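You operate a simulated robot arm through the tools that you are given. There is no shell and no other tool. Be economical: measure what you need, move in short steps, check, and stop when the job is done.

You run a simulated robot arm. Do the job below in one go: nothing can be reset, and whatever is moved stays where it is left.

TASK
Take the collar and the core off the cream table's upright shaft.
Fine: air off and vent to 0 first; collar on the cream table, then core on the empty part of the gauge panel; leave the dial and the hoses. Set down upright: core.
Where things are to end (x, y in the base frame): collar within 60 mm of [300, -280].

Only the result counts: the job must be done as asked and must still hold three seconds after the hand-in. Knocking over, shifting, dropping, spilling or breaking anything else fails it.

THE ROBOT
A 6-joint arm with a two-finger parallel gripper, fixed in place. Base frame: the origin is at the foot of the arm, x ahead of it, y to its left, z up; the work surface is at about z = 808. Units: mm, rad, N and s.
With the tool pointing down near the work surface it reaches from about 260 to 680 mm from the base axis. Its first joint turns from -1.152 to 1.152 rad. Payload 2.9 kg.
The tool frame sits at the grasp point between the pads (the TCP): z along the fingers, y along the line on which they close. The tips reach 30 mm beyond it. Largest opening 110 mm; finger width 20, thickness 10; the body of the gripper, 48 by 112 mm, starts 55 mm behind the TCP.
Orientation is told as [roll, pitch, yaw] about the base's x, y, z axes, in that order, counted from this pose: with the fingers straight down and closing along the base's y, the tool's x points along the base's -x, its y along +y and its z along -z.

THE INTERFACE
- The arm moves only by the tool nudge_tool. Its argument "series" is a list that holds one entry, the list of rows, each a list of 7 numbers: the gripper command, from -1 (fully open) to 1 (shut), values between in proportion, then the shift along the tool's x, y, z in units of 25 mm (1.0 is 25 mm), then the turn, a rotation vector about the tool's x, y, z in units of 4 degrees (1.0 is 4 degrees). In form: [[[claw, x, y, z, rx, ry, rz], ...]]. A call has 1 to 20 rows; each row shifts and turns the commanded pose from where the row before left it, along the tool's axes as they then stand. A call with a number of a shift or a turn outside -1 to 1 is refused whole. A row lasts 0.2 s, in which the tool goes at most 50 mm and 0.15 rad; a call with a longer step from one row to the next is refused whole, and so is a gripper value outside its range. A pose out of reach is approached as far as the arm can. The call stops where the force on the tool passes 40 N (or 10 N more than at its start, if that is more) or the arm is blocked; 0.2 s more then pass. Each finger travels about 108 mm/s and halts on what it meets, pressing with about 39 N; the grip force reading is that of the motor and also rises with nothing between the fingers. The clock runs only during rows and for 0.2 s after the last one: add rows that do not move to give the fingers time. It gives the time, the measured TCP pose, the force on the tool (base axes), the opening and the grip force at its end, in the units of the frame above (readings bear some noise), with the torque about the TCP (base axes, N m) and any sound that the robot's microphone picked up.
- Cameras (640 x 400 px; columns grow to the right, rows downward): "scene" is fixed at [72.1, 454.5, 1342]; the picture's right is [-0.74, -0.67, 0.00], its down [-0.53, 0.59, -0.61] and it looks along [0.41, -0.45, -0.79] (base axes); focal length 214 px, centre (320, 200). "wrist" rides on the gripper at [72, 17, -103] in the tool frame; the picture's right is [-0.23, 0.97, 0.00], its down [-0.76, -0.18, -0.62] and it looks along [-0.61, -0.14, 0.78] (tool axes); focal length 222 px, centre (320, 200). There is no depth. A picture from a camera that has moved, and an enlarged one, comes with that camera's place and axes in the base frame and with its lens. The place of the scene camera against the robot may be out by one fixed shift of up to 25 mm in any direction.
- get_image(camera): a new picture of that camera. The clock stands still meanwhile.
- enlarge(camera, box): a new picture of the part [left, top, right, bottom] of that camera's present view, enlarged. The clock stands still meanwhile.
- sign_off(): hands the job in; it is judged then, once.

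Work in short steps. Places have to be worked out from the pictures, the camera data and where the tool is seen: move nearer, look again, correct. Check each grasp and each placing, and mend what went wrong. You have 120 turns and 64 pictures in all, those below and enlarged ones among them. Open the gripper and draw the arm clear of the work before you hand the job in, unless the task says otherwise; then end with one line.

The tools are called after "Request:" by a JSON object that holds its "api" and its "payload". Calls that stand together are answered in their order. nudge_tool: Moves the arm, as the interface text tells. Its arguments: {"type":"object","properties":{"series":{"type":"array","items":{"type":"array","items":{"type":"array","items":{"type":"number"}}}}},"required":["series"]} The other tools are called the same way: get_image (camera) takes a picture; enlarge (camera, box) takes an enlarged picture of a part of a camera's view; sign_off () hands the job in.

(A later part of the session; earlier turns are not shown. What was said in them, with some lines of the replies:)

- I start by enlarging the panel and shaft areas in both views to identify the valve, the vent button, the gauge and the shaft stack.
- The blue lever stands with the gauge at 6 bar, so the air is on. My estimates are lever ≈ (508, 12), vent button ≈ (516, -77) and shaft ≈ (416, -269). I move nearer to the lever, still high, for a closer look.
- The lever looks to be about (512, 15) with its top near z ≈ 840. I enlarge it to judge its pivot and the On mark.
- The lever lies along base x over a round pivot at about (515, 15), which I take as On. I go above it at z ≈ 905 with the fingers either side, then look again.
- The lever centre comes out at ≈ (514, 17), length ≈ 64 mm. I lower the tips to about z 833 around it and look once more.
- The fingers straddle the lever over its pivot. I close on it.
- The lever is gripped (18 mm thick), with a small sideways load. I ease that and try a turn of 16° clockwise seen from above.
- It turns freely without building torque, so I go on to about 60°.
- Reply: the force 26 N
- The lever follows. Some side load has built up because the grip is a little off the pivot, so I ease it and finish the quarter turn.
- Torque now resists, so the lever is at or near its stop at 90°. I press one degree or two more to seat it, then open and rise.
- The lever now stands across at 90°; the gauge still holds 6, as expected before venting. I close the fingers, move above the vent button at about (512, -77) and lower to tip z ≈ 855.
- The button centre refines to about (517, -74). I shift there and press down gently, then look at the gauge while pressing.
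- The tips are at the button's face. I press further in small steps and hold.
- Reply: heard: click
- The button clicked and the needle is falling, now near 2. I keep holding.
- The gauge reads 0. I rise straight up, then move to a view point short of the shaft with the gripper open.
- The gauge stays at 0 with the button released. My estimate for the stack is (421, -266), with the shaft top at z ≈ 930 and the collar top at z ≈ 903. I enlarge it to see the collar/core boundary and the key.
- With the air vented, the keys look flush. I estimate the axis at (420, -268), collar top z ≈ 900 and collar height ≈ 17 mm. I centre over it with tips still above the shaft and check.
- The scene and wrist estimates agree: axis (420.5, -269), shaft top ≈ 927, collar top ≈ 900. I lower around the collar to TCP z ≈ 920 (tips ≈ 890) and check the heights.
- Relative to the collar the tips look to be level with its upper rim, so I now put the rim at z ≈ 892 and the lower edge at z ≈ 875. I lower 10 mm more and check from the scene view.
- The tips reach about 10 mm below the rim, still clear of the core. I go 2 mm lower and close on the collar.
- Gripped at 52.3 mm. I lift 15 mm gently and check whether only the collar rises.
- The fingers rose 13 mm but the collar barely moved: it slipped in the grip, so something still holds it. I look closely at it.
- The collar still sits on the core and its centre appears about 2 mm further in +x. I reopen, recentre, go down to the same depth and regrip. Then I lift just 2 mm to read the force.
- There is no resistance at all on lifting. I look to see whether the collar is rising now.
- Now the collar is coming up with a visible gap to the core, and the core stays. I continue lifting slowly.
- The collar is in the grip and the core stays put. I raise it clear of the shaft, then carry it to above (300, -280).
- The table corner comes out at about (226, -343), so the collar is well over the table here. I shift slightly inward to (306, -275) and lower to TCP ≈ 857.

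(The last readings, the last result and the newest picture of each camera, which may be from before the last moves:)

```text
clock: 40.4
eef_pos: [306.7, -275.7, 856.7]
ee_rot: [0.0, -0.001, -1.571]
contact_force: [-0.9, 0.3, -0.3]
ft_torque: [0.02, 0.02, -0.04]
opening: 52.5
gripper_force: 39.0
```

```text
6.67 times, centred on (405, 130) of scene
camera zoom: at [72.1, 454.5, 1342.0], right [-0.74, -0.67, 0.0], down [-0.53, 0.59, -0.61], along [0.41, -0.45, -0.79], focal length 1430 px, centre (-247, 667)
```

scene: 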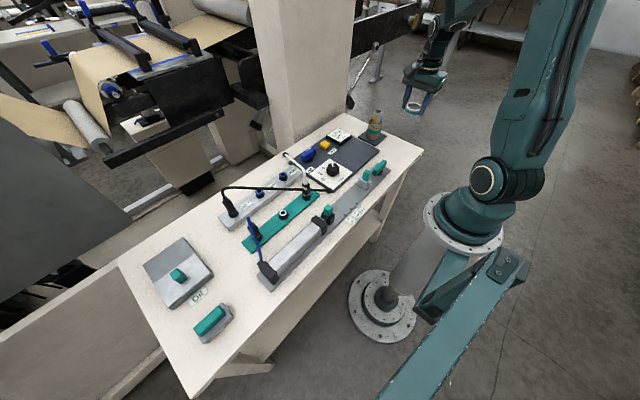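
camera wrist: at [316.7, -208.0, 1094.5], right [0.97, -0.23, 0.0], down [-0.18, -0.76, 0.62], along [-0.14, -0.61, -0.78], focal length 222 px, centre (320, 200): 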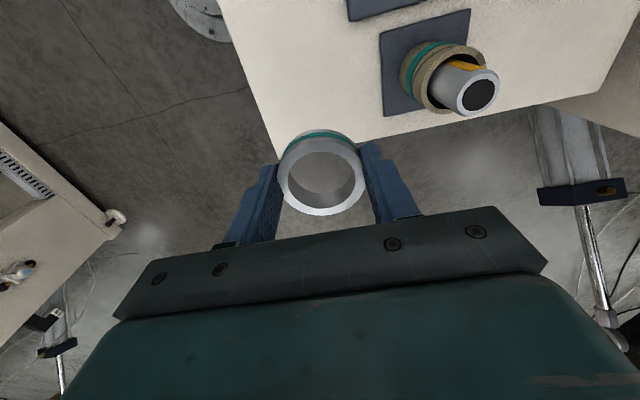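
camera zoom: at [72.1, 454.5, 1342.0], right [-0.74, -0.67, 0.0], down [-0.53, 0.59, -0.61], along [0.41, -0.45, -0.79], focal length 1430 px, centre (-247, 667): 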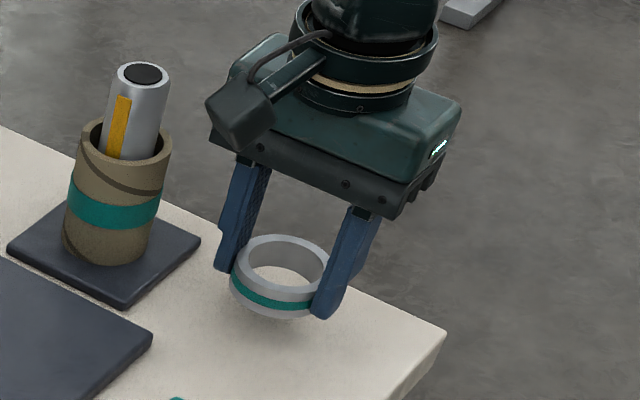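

The collar hangs level about a centimetre above the table. I lower it in small steps, watching the force.

Request:
{"api": "nudge_tool", "payload": {"series": [[[1, 0, 0, 0.1, 0, 0, 0], [1, 0, 0, 0.1, 0, 0, 0], [1, 0, 0, 0.1, 0, 0, 0], [1, 0, 0, 0, 0, 0, 0]]]}}

Request:
{"api": "nudge_tool", "payload": {"series": [[[1, 0, 0, 0.08, 0, 0, 0], [1, 0, 0, 0.08, 0, 0, 0]]]}}

Request:
{"api": "nudge_tool", "payload": {"series": [[[1, 0, 0, 0.06, 0, 0, 0]]]}}

```text
clock: 41.4
eef_pos: [307.1, -276.0, 848.2]
ee_rot: [0.0, -0.002, -1.571]
contact_force: [0.1, 0.1, -0.3]
ft_torque: [0.01, 0.0, 0.01]
opening: 52.2
gripper_force: 38.5
```

```text
clock: 42.0
eef_pos: [307.1, -277.2, 845.2]
ee_rot: [0.0, 0.001, -1.57]
contact_force: [-0.8, 0.6, -0.3]
ft_torque: [-0.03, 0.0, 0.0]
opening: 52.3
gripper_force: 39.5
```

```text
clock: 42.4
eef_pos: [307.2, -276.3, 842.2]
ee_rot: [-0.001, -0.001, -1.569]
contact_force: [0.3, 0.6, -1.2]
ft_torque: [0.04, 0.01, 0.02]
opening: 52.2
gripper_force: 38.8
```

No contact yet, so I continue down in fine steps.

Request:
{"api": "nudge_tool", "payload": {"series": [[[1, 0, 0, 0.05, 0, 0, 0]]]}}

Request:
{"api": "nudge_tool", "payload": {"series": [[[1, 0, 0, 0.05, 0, 0, 0]]]}}

Request:
{"api": "enlarge", "payload": {"camera": "scene", "box": [375, 110, 435, 155]}}

```text
clock: 42.8
eef_pos: [307.6, -274.6, 841.8]
ee_rot: [0.0, 0.0, -1.57]
contact_force: [-0.6, 0.0, -1.7]
ft_torque: [-0.02, 0.0, 0.03]
opening: 52.5
gripper_force: 38.9
```

```text
clock: 43.2
eef_pos: [306.8, -276.2, 841.0]
ee_rot: [0.0, 0.0, -1.572]
contact_force: [0.6, -0.1, -1.5]
ft_torque: [0.01, -0.02, -0.02]
opening: 52.6
gripper_force: 39.0
```

```text
8.89 times, centred on (405, 132) of scene
camera zoom: at [72.1, 454.5, 1342.0], right [-0.74, -0.67, 0.0], down [-0.53, 0.59, -0.61], along [0.41, -0.45, -0.79], focal length 1906 px, centre (-436, 800)
```

zoom: 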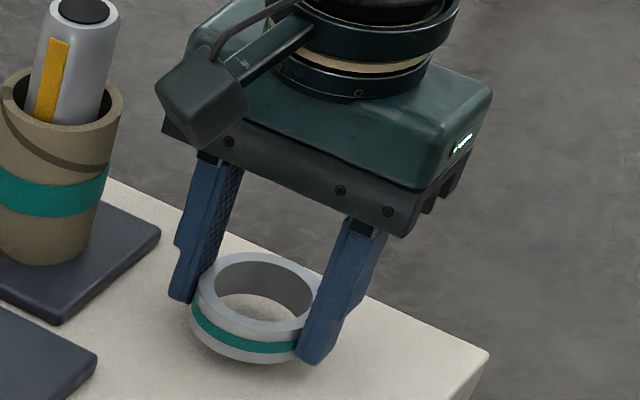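

By geometry the collar's underside should now be at the table (tips ≈ 811). I go 1 mm further, then open slowly and see.

Request:
{"api": "nudge_tool", "payload": {"series": [[[1, 0, 0, 0.04, 0, 0, 0], [1, 0, 0, 0, 0, 0, 0]]]}}

Request:
{"api": "nudge_tool", "payload": {"series": [[[0.0, 0, 0, 0, 0, 0, 0], [-0.1, 0, 0, 0, 0, 0, 0], [-0.3, 0, 0, 0, 0, 0, 0], [-0.3, 0, 0, 0, 0, 0, 0]]]}}

Request:
{"api": "enlarge", "payload": {"camera": "scene", "box": [375, 110, 435, 155]}}

```text
clock: 43.8
eef_pos: [307.3, -275.2, 840.7]
ee_rot: [0.0, 0.0, -1.57]
contact_force: [1.0, -1.3, -0.3]
ft_torque: [-0.02, 0.0, 0.0]
opening: 52.2
gripper_force: 38.9
```

```text
clock: 44.8
eef_pos: [307.7, -275.5, 840.6]
ee_rot: [0.0, 0.0, -1.572]
contact_force: [0.7, 0.8, 0.0]
ft_torque: [0.01, 0.02, 0.01]
opening: 71.9
gripper_force: 0.0
```

```text
8.89 times, centred on (405, 132) of scene
camera zoom: at [72.1, 454.5, 1342.0], right [-0.74, -0.67, 0.0], down [-0.53, 0.59, -0.61], along [0.41, -0.45, -0.79], focal length 1906 px, centre (-436, 800)
```

zoom: 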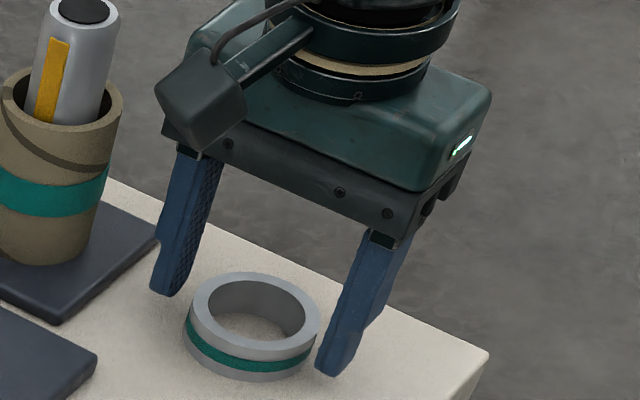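

The collar now lies flat on the table near (307, -276), after settling a few mm. I rise straight up and return to above the shaft with the gripper open.

Request:
{"api": "nudge_tool", "payload": {"series": [[[-0.4, 0, 0, -0.4, 0, 0, 0], [-0.4, 0, 0, -0.8, 0, 0, 0], [-0.4, 0, 0, -0.9, 0, 0, 0], [-0.4, 0, 0, -0.9, 0, 0, 0], [-0.4, 0, 0, -0.9, 0, 0, 0], [-0.4, 0, 0, -0.9, 0, 0, 0], [-0.4, 0, 0, -0.8, 0, 0, 0], [-0.4, 0, 0, -0.4, 0, 0, 0], [-0.4, 0.06, 0.9, 0, 0, 0, 0], [-0.4, 0.05, 0.9, 0, 0, 0, 0], [-0.4, 0.05, 0.9, 0, 0, 0, 0], [-0.4, 0.05, 0.9, 0, 0, 0, 0], [-0.4, 0.05, 0.93, 0, 0, 0, 0], [-0.4, 0, 0, 0, 0, 0, 0]]]}}

Request:
{"api": "enlarge", "payload": {"camera": "scene", "box": [340, 85, 440, 160]}}

Request:
{"api": "get_image", "payload": {"camera": "wrist"}}

```text
clock: 47.8
eef_pos: [420.4, -269.2, 991.5]
ee_rot: [0.0, -0.001, -1.57]
contact_force: [-0.2, 0.5, 0.1]
ft_torque: [0.0, 0.0, -0.03]
opening: 77.1
gripper_force: 0.1
```

```text
5.33 times, centred on (390, 122) of scene
camera zoom: at [72.1, 454.5, 1342.0], right [-0.74, -0.67, 0.0], down [-0.53, 0.59, -0.61], along [0.41, -0.45, -0.79], focal length 1144 px, centre (-53, 613)
```

zoom: 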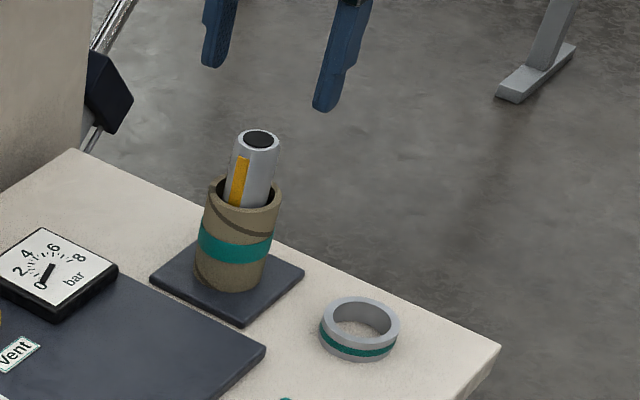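

```text
20 pictures are left
camera wrist: at [436.8, -196.6, 1093.8], right [0.97, -0.23, 0.0], down [-0.18, -0.76, 0.62], along [-0.14, -0.61, -0.78], focal length 222 px, centre (320, 200)
```

wrist: 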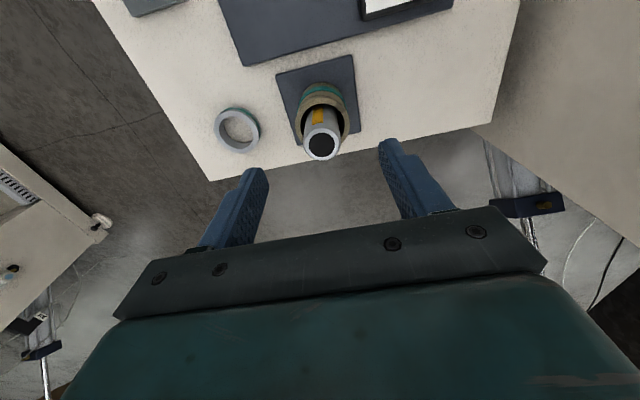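

The collar lies flat at about (312, -277). The ring/core spacing gives core top ≈ 880 and shaft top ≈ 920–927, so I lower to TCP 882. The tips then sit at 852, and the gripper body stays above the shaft.

Request:
{"api": "nudge_tool", "payload": {"series": [[[-0.4, 0, 0, 0.6, 0, 0, 0], [-0.4, 0, 0, 0.6, 0, 0, 0], [-0.4, 0, 0, 0.6, 0, 0, 0], [-0.4, 0, 0, 0.6, 0, 0, 0], [-0.4, 0, 0, 0.6, 0, 0, 0], [-0.4, 0, 0, 0.6, 0, 0, 0], [-0.4, 0, 0, 0.4, 0, 0, 0], [-0.4, 0, 0, 0.3, 0, 0, 0], [-0.4, 0, 0, 0, 0, 0, 0]]]}}

Request:
{"api": "enlarge", "payload": {"camera": "scene", "box": [345, 95, 415, 147]}}

Request:
{"api": "enlarge", "payload": {"camera": "wrist", "box": [220, 60, 420, 220]}}

```text
clock: 49.8
eef_pos: [420.5, -268.9, 882.9]
ee_rot: [0.0, 0.0, -1.57]
contact_force: [-0.5, 0.9, -0.8]
ft_torque: [-0.01, 0.01, 0.01]
opening: 77.2
gripper_force: 0.2
```

```text
7.69 times, centred on (380, 121) of scene
camera zoom: at [72.1, 454.5, 1342.0], right [-0.74, -0.67, 0.0], down [-0.53, 0.59, -0.61], along [0.41, -0.45, -0.79], focal length 1650 px, centre (-142, 808)
```

zoom: 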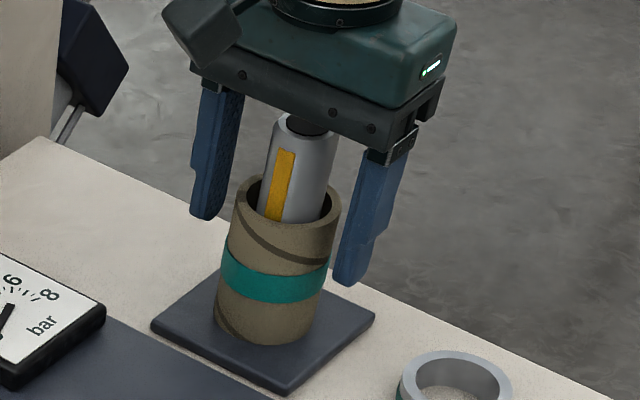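

```text
2.50 times, centred on (320, 140) of wrist
camera zoom: at [437.2, -197.1, 985.9], right [0.97, -0.23, 0.0], down [-0.18, -0.76, 0.62], along [-0.14, -0.61, -0.78], focal length 555 px, centre (320, 350)
```

zoom: 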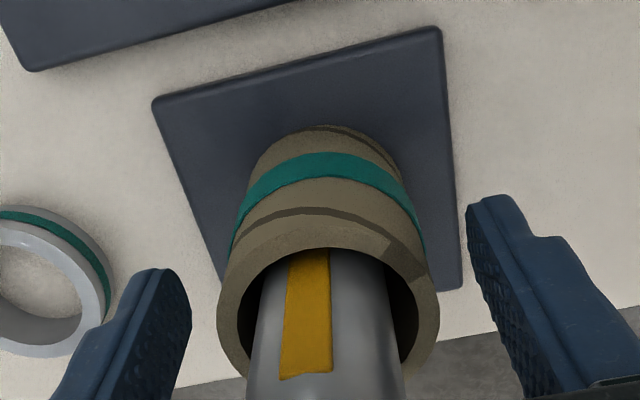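

The fingers are centred with about 20 mm overlap on the core. I close.

Request:
{"api": "nudge_tool", "payload": {"series": [[[-0.1, 0, 0, 0, 0, 0, 0], [0.1, 0, 0, 0, 0, 0, 0], [0.5, 0, 0, 0, 0, 0, 0], [1, 0, 0, 0, 0, 0, 0], [1, 0, 0, 0, 0, 0, 0], [1, 0, 0, 0, 0, 0, 0]]]}}

Request:
{"api": "nudge_tool", "payload": {"series": [[[1, 0, 0, -0.15, 0, 0, 0], [1, 0, 0, -0.15, 0, 0, 0], [1, 0, 0, -0.15, 0, 0, 0], [1, 0, 0, 0, 0, 0, 0]]]}}

Request:
{"api": "enlarge", "payload": {"camera": "scene", "box": [345, 95, 415, 147]}}

```text
clock: 51.2
eef_pos: [420.2, -270.6, 882.7]
ee_rot: [-0.002, 0.0, -1.57]
contact_force: [0.0, 0.3, -1.1]
ft_torque: [-0.02, 0.01, -0.02]
opening: 49.9
gripper_force: 39.8
```

```text
clock: 52.2
eef_pos: [420.0, -268.8, 895.0]
ee_rot: [0.002, -0.001, -1.57]
contact_force: [-0.5, -0.6, 0.9]
ft_torque: [-0.02, 0.01, 0.01]
opening: 50.1
gripper_force: 39.2
```

```text
7.69 times, centred on (380, 121) of scene
camera zoom: at [72.1, 454.5, 1342.0], right [-0.74, -0.67, 0.0], down [-0.53, 0.59, -0.61], along [0.41, -0.45, -0.79], focal length 1650 px, centre (-142, 808)
```

zoom: 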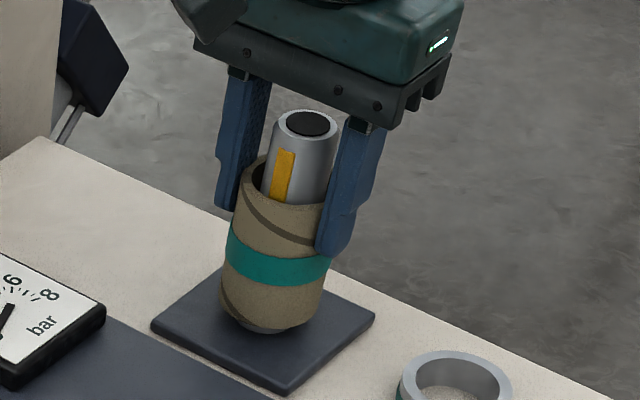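

The core rises cleanly in the grip, upright. I lift it clear of the shaft to TCP ≈ 1015.

Request:
{"api": "nudge_tool", "payload": {"series": [[[1, 0, 0, -0.3, 0, 0, 0], [1, 0, 0, -0.4, 0, 0, 0], [1, 0, 0, -0.4, 0, 0, 0], [1, 0, 0, -0.4, 0, 0, 0], [1, 0, 0, -0.4, 0, 0, 0], [1, 0, 0, -0.4, 0, 0, 0], [1, 0, 0, -0.4, 0, 0, 0], [1, 0, 0, -0.4, 0, 0, 0], [1, 0, 0, -0.4, 0, 0, 0], [1, 0, 0, -0.4, 0, 0, 0], [1, 0, 0, -0.4, 0, 0, 0], [1, 0, 0, -0.4, 0, 0, 0], [1, 0, 0, -0.3, 0, 0, 0], [1, 0, 0, 0, 0, 0, 0]]]}}

Request:
{"api": "enlarge", "payload": {"camera": "scene", "box": [330, 60, 430, 150]}}

```text
clock: 55.2
eef_pos: [420.2, -269.2, 1018.9]
ee_rot: [0.0, 0.0, -1.571]
contact_force: [0.0, -0.2, 0.0]
ft_torque: [-0.04, -0.04, 0.02]
opening: 50.4
gripper_force: 39.5
```

```text
4.44 times, centred on (380, 105) of scene
camera zoom: at [72.1, 454.5, 1342.0], right [-0.74, -0.67, 0.0], down [-0.53, 0.59, -0.61], along [0.41, -0.45, -0.79], focal length 953 px, centre (53, 622)
```

zoom: 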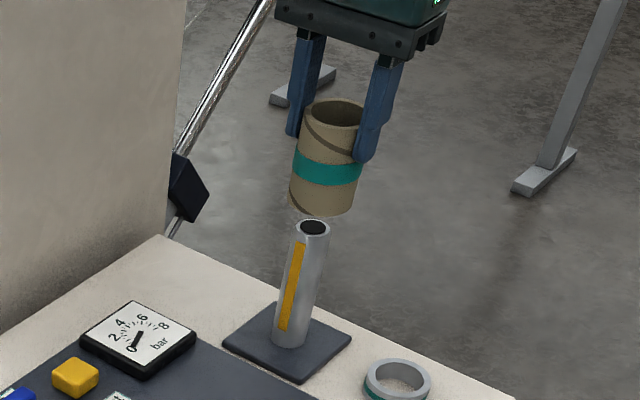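

The core bottom is about 20 mm above the shaft top. I raise a little more and carry it over the empty panel area at about (402, -125).

Request:
{"api": "nudge_tool", "payload": {"series": [[[1, 0, 0, -0.4, 0, 0, 0], [1, 0.4, 0, 0, 0, 0, 0], [1, 0.6, -0.1, 0, 0, 0, 0], [1, 0.6, -0.1, 0, 0, 0, 0], [1, 0.6, -0.1, 0, 0, 0, 0], [1, 0.6, -0.1, 0, 0, 0, 0], [1, 0.6, -0.1, 0, 0, 0, 0], [1, 0.6, -0.1, 0, 0, 0, 0], [1, 0.6, -0.1, 0, 0, 0, 0], [1, 0.6, 0, 0, 0, 0, 0], [1, 0.56, 0, 0, 0, 0, 0], [1, 0, 0, 0, 0, 0, 0]]]}}

Request:
{"api": "nudge_tool", "payload": {"series": [[[1, 0, 0, 0.5, 0, 0, 0], [1, 0, 0, 0.6, 0, 0, 0], [1, 0, 0, 0.6, 0, 0, 0], [1, 0, 0, 0.6, 0, 0, 0], [1, 0, 0, 0.6, 0, 0, 0], [1, 0, 0, 0.6, 0, 0, 0], [1, 0, 0, 0.5, 0, 0, 0], [1, 0, 0, 0, 0, 0, 0]]]}}

Request:
{"api": "enlarge", "payload": {"camera": "scene", "box": [300, 90, 410, 180]}}

Request:
{"api": "get_image", "payload": {"camera": "wrist"}}

```text
clock: 57.8
eef_pos: [401.9, -124.8, 1028.5]
ee_rot: [-0.001, -0.001, -1.573]
contact_force: [0.4, -0.1, -0.5]
ft_torque: [0.0, -0.02, 0.01]
opening: 50.4
gripper_force: 39.2
```

```text
clock: 59.6
eef_pos: [401.5, -124.2, 928.5]
ee_rot: [0.0, -0.001, -1.573]
contact_force: [-1.1, 0.7, -0.1]
ft_torque: [-0.01, -0.01, 0.0]
opening: 50.3
gripper_force: 38.9
```

```text
4.44 times, centred on (355, 135) of scene
camera zoom: at [72.1, 454.5, 1342.0], right [-0.74, -0.67, 0.0], down [-0.53, 0.59, -0.61], along [0.41, -0.45, -0.79], focal length 953 px, centre (164, 489)
```

zoom: 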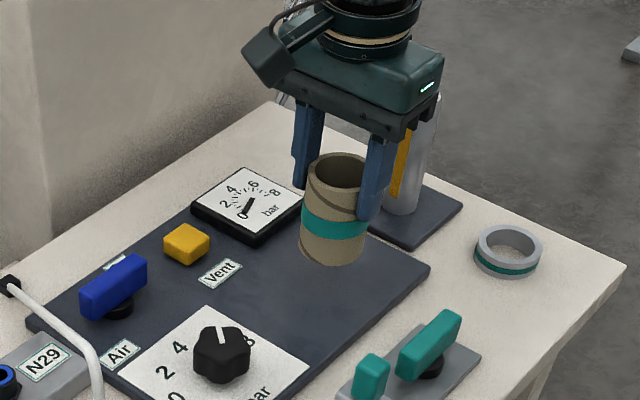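

```text
14 pictures are left
camera wrist: at [419.2, -52.0, 1031.8], right [0.97, -0.23, 0.0], down [-0.18, -0.76, 0.62], along [-0.14, -0.61, -0.78], focal length 222 px, centre (320, 200)
```

wrist: 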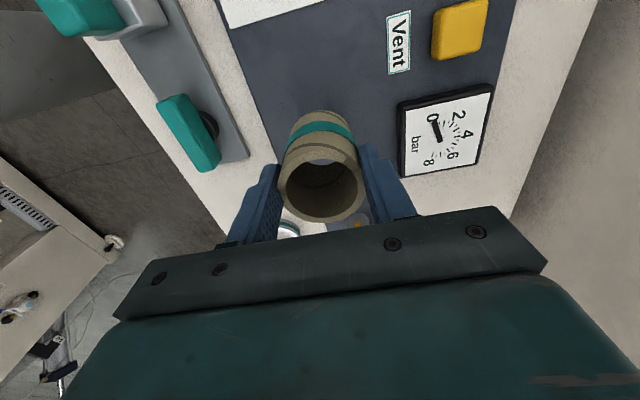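

The core is over the empty area, with the panel edge at x ≈ 348 and the gauge beyond x ≈ 470. I lower to about TCP 898, then go in fine steps to contact.

Request:
{"api": "nudge_tool", "payload": {"series": [[[1, 0, 0, 0.4, 0, 0, 0], [1, 0, 0, 0.4, 0, 0, 0], [1, 0, 0, 0.3, 0, 0, 0], [1, 0, 0, 0.1, 0, 0, 0], [1, 0, 0, 0, 0, 0, 0]]]}}

Request:
{"api": "nudge_tool", "payload": {"series": [[[1, 0, 0, 0.06, 0, 0, 0], [1, 0, 0, 0.06, 0, 0, 0]]]}}

Request:
{"api": "nudge_tool", "payload": {"series": [[[1, 0, 0, 0.06, 0, 0, 0], [1, 0, 0, 0.06, 0, 0, 0]]]}}

Request:
{"api": "enlarge", "payload": {"camera": "scene", "box": [340, 110, 400, 160]}}

```text
clock: 60.8
eef_pos: [402.5, -125.1, 898.2]
ee_rot: [0.001, 0.0, -1.571]
contact_force: [-0.2, -0.8, -1.7]
ft_torque: [-0.02, -0.02, 0.01]
opening: 50.4
gripper_force: 38.7
```

```text
clock: 61.4
eef_pos: [403.0, -124.9, 895.9]
ee_rot: [0.0, 0.001, -1.571]
contact_force: [0.3, 0.1, -0.9]
ft_torque: [-0.01, 0.03, -0.04]
opening: 49.8
gripper_force: 39.0
```

```text
clock: 62.0
eef_pos: [401.6, -125.2, 893.9]
ee_rot: [0.001, 0.001, -1.571]
contact_force: [0.2, -0.5, -0.5]
ft_torque: [0.01, 0.02, -0.01]
opening: 50.2
gripper_force: 39.0
```

```text
8.00 times, centred on (370, 135) of scene
camera zoom: at [72.1, 454.5, 1342.0], right [-0.74, -0.67, 0.0], down [-0.53, 0.59, -0.61], along [0.41, -0.45, -0.79], focal length 1716 px, centre (-80, 720)
```

zoom: 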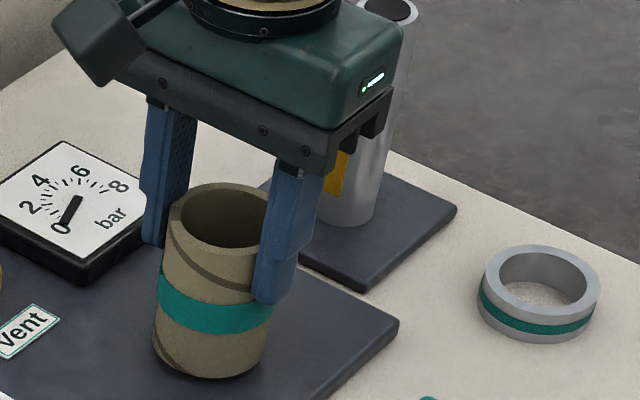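

No contact yet. I keep going down about 1.5 mm at a time.

Request:
{"api": "nudge_tool", "payload": {"series": [[[1, 0, 0, 0.06, 0, 0, 0], [1, 0, 0, 0, 0, 0, 0]]]}}

Request:
{"api": "nudge_tool", "payload": {"series": [[[1, 0, 0, 0.06, 0, 0, 0], [1, 0, 0, 0, 0, 0, 0]]]}}

Request:
{"api": "nudge_tool", "payload": {"series": [[[1, 0, 0, 0.06, 0, 0, 0], [1, 0, 0, 0, 0, 0, 0]]]}}

Request:
{"api": "nudge_tool", "payload": {"series": [[[1, 0, 0, 0.05, 0, 0, 0], [1, 0, 0, 0, 0, 0, 0]]]}}

```text
clock: 62.6
eef_pos: [403.2, -125.4, 891.7]
ee_rot: [0.0, 0.001, -1.573]
contact_force: [-0.5, -0.3, -0.4]
ft_torque: [-0.03, 0.03, 0.01]
opening: 50.3
gripper_force: 38.9
```

```text
clock: 63.2
eef_pos: [402.7, -125.4, 890.4]
ee_rot: [0.0, 0.0, -1.57]
contact_force: [0.3, 0.1, -0.5]
ft_torque: [0.01, -0.03, 0.0]
opening: 50.3
gripper_force: 39.0
```

```text
clock: 63.8
eef_pos: [402.8, -125.3, 887.8]
ee_rot: [0.0, 0.0, -1.571]
contact_force: [-0.1, 0.1, -0.5]
ft_torque: [-0.04, -0.02, 0.01]
opening: 50.2
gripper_force: 39.2
```

```text
clock: 64.4
eef_pos: [402.2, -125.1, 888.0]
ee_rot: [0.001, 0.001, -1.57]
contact_force: [-0.2, -0.9, -0.6]
ft_torque: [0.01, 0.01, -0.01]
opening: 50.2
gripper_force: 39.0
```

The core was seated at TCP 882.7 on the shaft base, so contact should be near. I continue in 1 mm steps.

Request:
{"api": "nudge_tool", "payload": {"series": [[[1, 0, 0, 0.05, 0, 0, 0], [1, 0, 0, 0, 0, 0, 0]]]}}

Request:
{"api": "nudge_tool", "payload": {"series": [[[1, 0, 0, 0.05, 0, 0, 0], [1, 0, 0, 0, 0, 0, 0]]]}}

Request:
{"api": "nudge_tool", "payload": {"series": [[[1, 0, 0, 0.05, 0, 0, 0], [1, 0, 0, 0, 0, 0, 0]]]}}

Request:
{"api": "enlarge", "payload": {"camera": "scene", "box": [340, 125, 390, 165]}}

```text
clock: 65.0
eef_pos: [402.6, -125.6, 888.4]
ee_rot: [0.002, 0.002, -1.572]
contact_force: [0.0, 0.7, 15.3]
ft_torque: [0.04, 0.36, 0.01]
opening: 50.2
gripper_force: 39.4
```

```text
clock: 65.6
eef_pos: [403.7, -125.7, 886.8]
ee_rot: [0.004, -0.001, -1.57]
contact_force: [-1.5, 0.0, 4.1]
ft_torque: [0.02, 0.27, 0.03]
opening: 50.0
gripper_force: 39.0
stopped in row 2: the force on the tool passed its limit (the readings are from after the stop); the commanded pose is now the measured one
```

```text
clock: 66.2
eef_pos: [403.0, -124.7, 887.5]
ee_rot: [0.005, 0.0, -1.572]
contact_force: [-9.2, 2.8, 34.3]
ft_torque: [0.17, 1.08, -0.03]
opening: 50.6
gripper_force: 38.7
```

```text
10.00 times, centred on (365, 145) of scene
camera zoom: at [71.5, 454.6, 1342.0], right [-0.74, -0.67, 0.0], down [-0.53, 0.59, -0.61], along [0.41, -0.45, -0.79], focal length 2145 px, centre (-130, 750)
```

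zoom: 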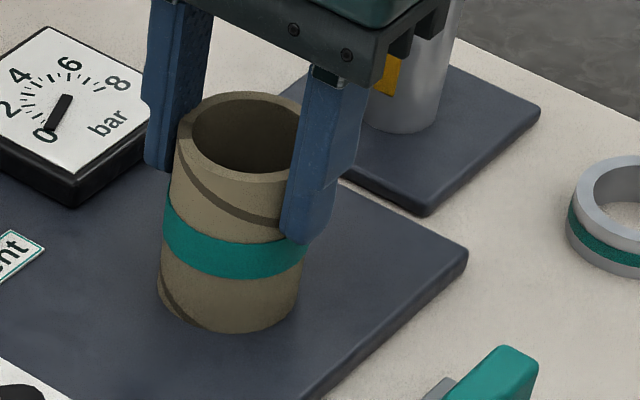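

Contact is firm, with the core on the panel at TCP ≈ 888. I back off about 1 mm to relieve the load and open.

Request:
{"api": "nudge_tool", "payload": {"series": [[[1, 0, 0, -0.05, 0, 0, 0], [1, 0, 0, 0, 0, 0, 0]]]}}

Request:
{"api": "nudge_tool", "payload": {"series": [[[0.08, 0, 0, 0, 0, 0, 0], [0.0, 0, 0, 0, 0, 0, 0], [-0.2, 0, 0, 0, 0, 0, 0], [-0.4, 0, 0, 0, 0, 0, 0], [-0.4, 0, 0, 0, 0, 0, 0]]]}}

Request:
{"api": "enlarge", "payload": {"camera": "scene", "box": [330, 110, 400, 165]}}

```text
clock: 66.8
eef_pos: [405.4, -124.7, 887.6]
ee_rot: [0.004, -0.002, -1.572]
contact_force: [-4.0, 1.0, 22.2]
ft_torque: [0.01, 0.65, -0.04]
opening: 50.4
gripper_force: 39.3
```

```text
clock: 68.0
eef_pos: [402.8, -125.0, 887.5]
ee_rot: [0.004, 0.0, -1.572]
contact_force: [-0.5, 0.6, 0.3]
ft_torque: [-0.01, -0.03, 0.02]
opening: 77.3
gripper_force: 0.0
```

```text
7.27 times, centred on (365, 138) of scene
camera zoom: at [72.1, 454.5, 1342.0], right [-0.74, -0.67, 0.0], down [-0.53, 0.59, -0.61], along [0.41, -0.45, -0.79], focal length 1560 px, centre (-7, 654)
```

zoom: 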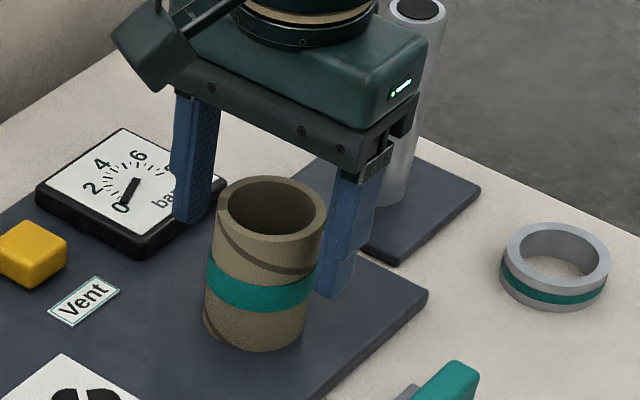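

The core stands upright on the panel, clear of the fingers. I rise straight up and draw the arm back to a clear height.

Request:
{"api": "nudge_tool", "payload": {"series": [[[-0.4, 0, 0, -0.4, 0, 0, 0], [-0.4, 0, 0, -0.8, 0, 0, 0], [-0.4, 0, 0, -0.9, 0, 0, 0], [-0.4, 0, 0, -0.9, 0, 0, 0], [-0.4, 0, 0, -0.9, 0, 0, 0], [-0.4, 0, 0, -0.9, 0, 0, 0], [-0.4, 0, 0, -0.9, 0, 0, 0], [-0.4, 0, 0, -0.9, 0, 0, 0], [-1, 0, 0, -0.9, 0, 0, 0], [-1, 0, 0, -0.9, 0, 0, 0], [-1, 0.8, 0, 0, 0, 0, 0], [-1, 0.8, 0, 0, 0, 0, 0], [-1, 0.8, 0, 0, 0, 0, 0], [-1, 0, 0, 0, 0, 0, 0]]]}}

Request:
{"api": "enlarge", "payload": {"camera": "scene", "box": [280, 95, 430, 205]}}

Request:
{"api": "get_image", "payload": {"camera": "wrist"}}

```text
clock: 71.0
eef_pos: [402.6, -64.5, 1097.1]
ee_rot: [0.002, 0.0, -1.57]
contact_force: [-0.2, 1.0, 0.1]
ft_torque: [0.03, 0.02, 0.01]
opening: 109.8
gripper_force: 0.1
```

```text
3.64 times, centred on (355, 150) of scene
camera zoom: at [72.1, 454.5, 1342.0], right [-0.74, -0.67, 0.0], down [-0.53, 0.59, -0.61], along [0.41, -0.45, -0.79], focal length 780 px, centre (193, 382)
```

zoom: 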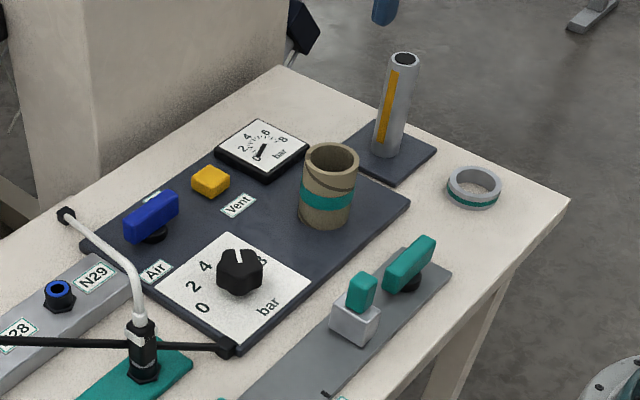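

```text
9 pictures are left
camera wrist: at [419.5, 7.6, 1199.8], right [0.97, -0.23, 0.0], down [-0.18, -0.76, 0.62], along [-0.14, -0.61, -0.78], focal length 222 px, centre (320, 200)
```

wrist: 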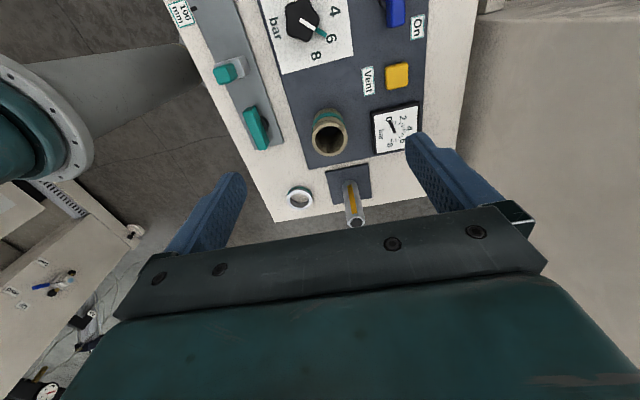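

The air lever is off, the gauge reads 0, and the dial and hoses are untouched. The collar lies on the table near (312, -277), the core stands upright on the empty part of the panel, and the arm is clear with the gripper open. I hand it in.

Request:
{"api": "sign_off", "payload": {}}

```text
The job is handed in.
```

The job is handed in: the air is off and vented to 0, the collar is on the cream table near (312, -277), about 12 mm from the target, and the core stands upright on the empty part of the gauge panel; the collar settled the last few mm onto the table when I let go.
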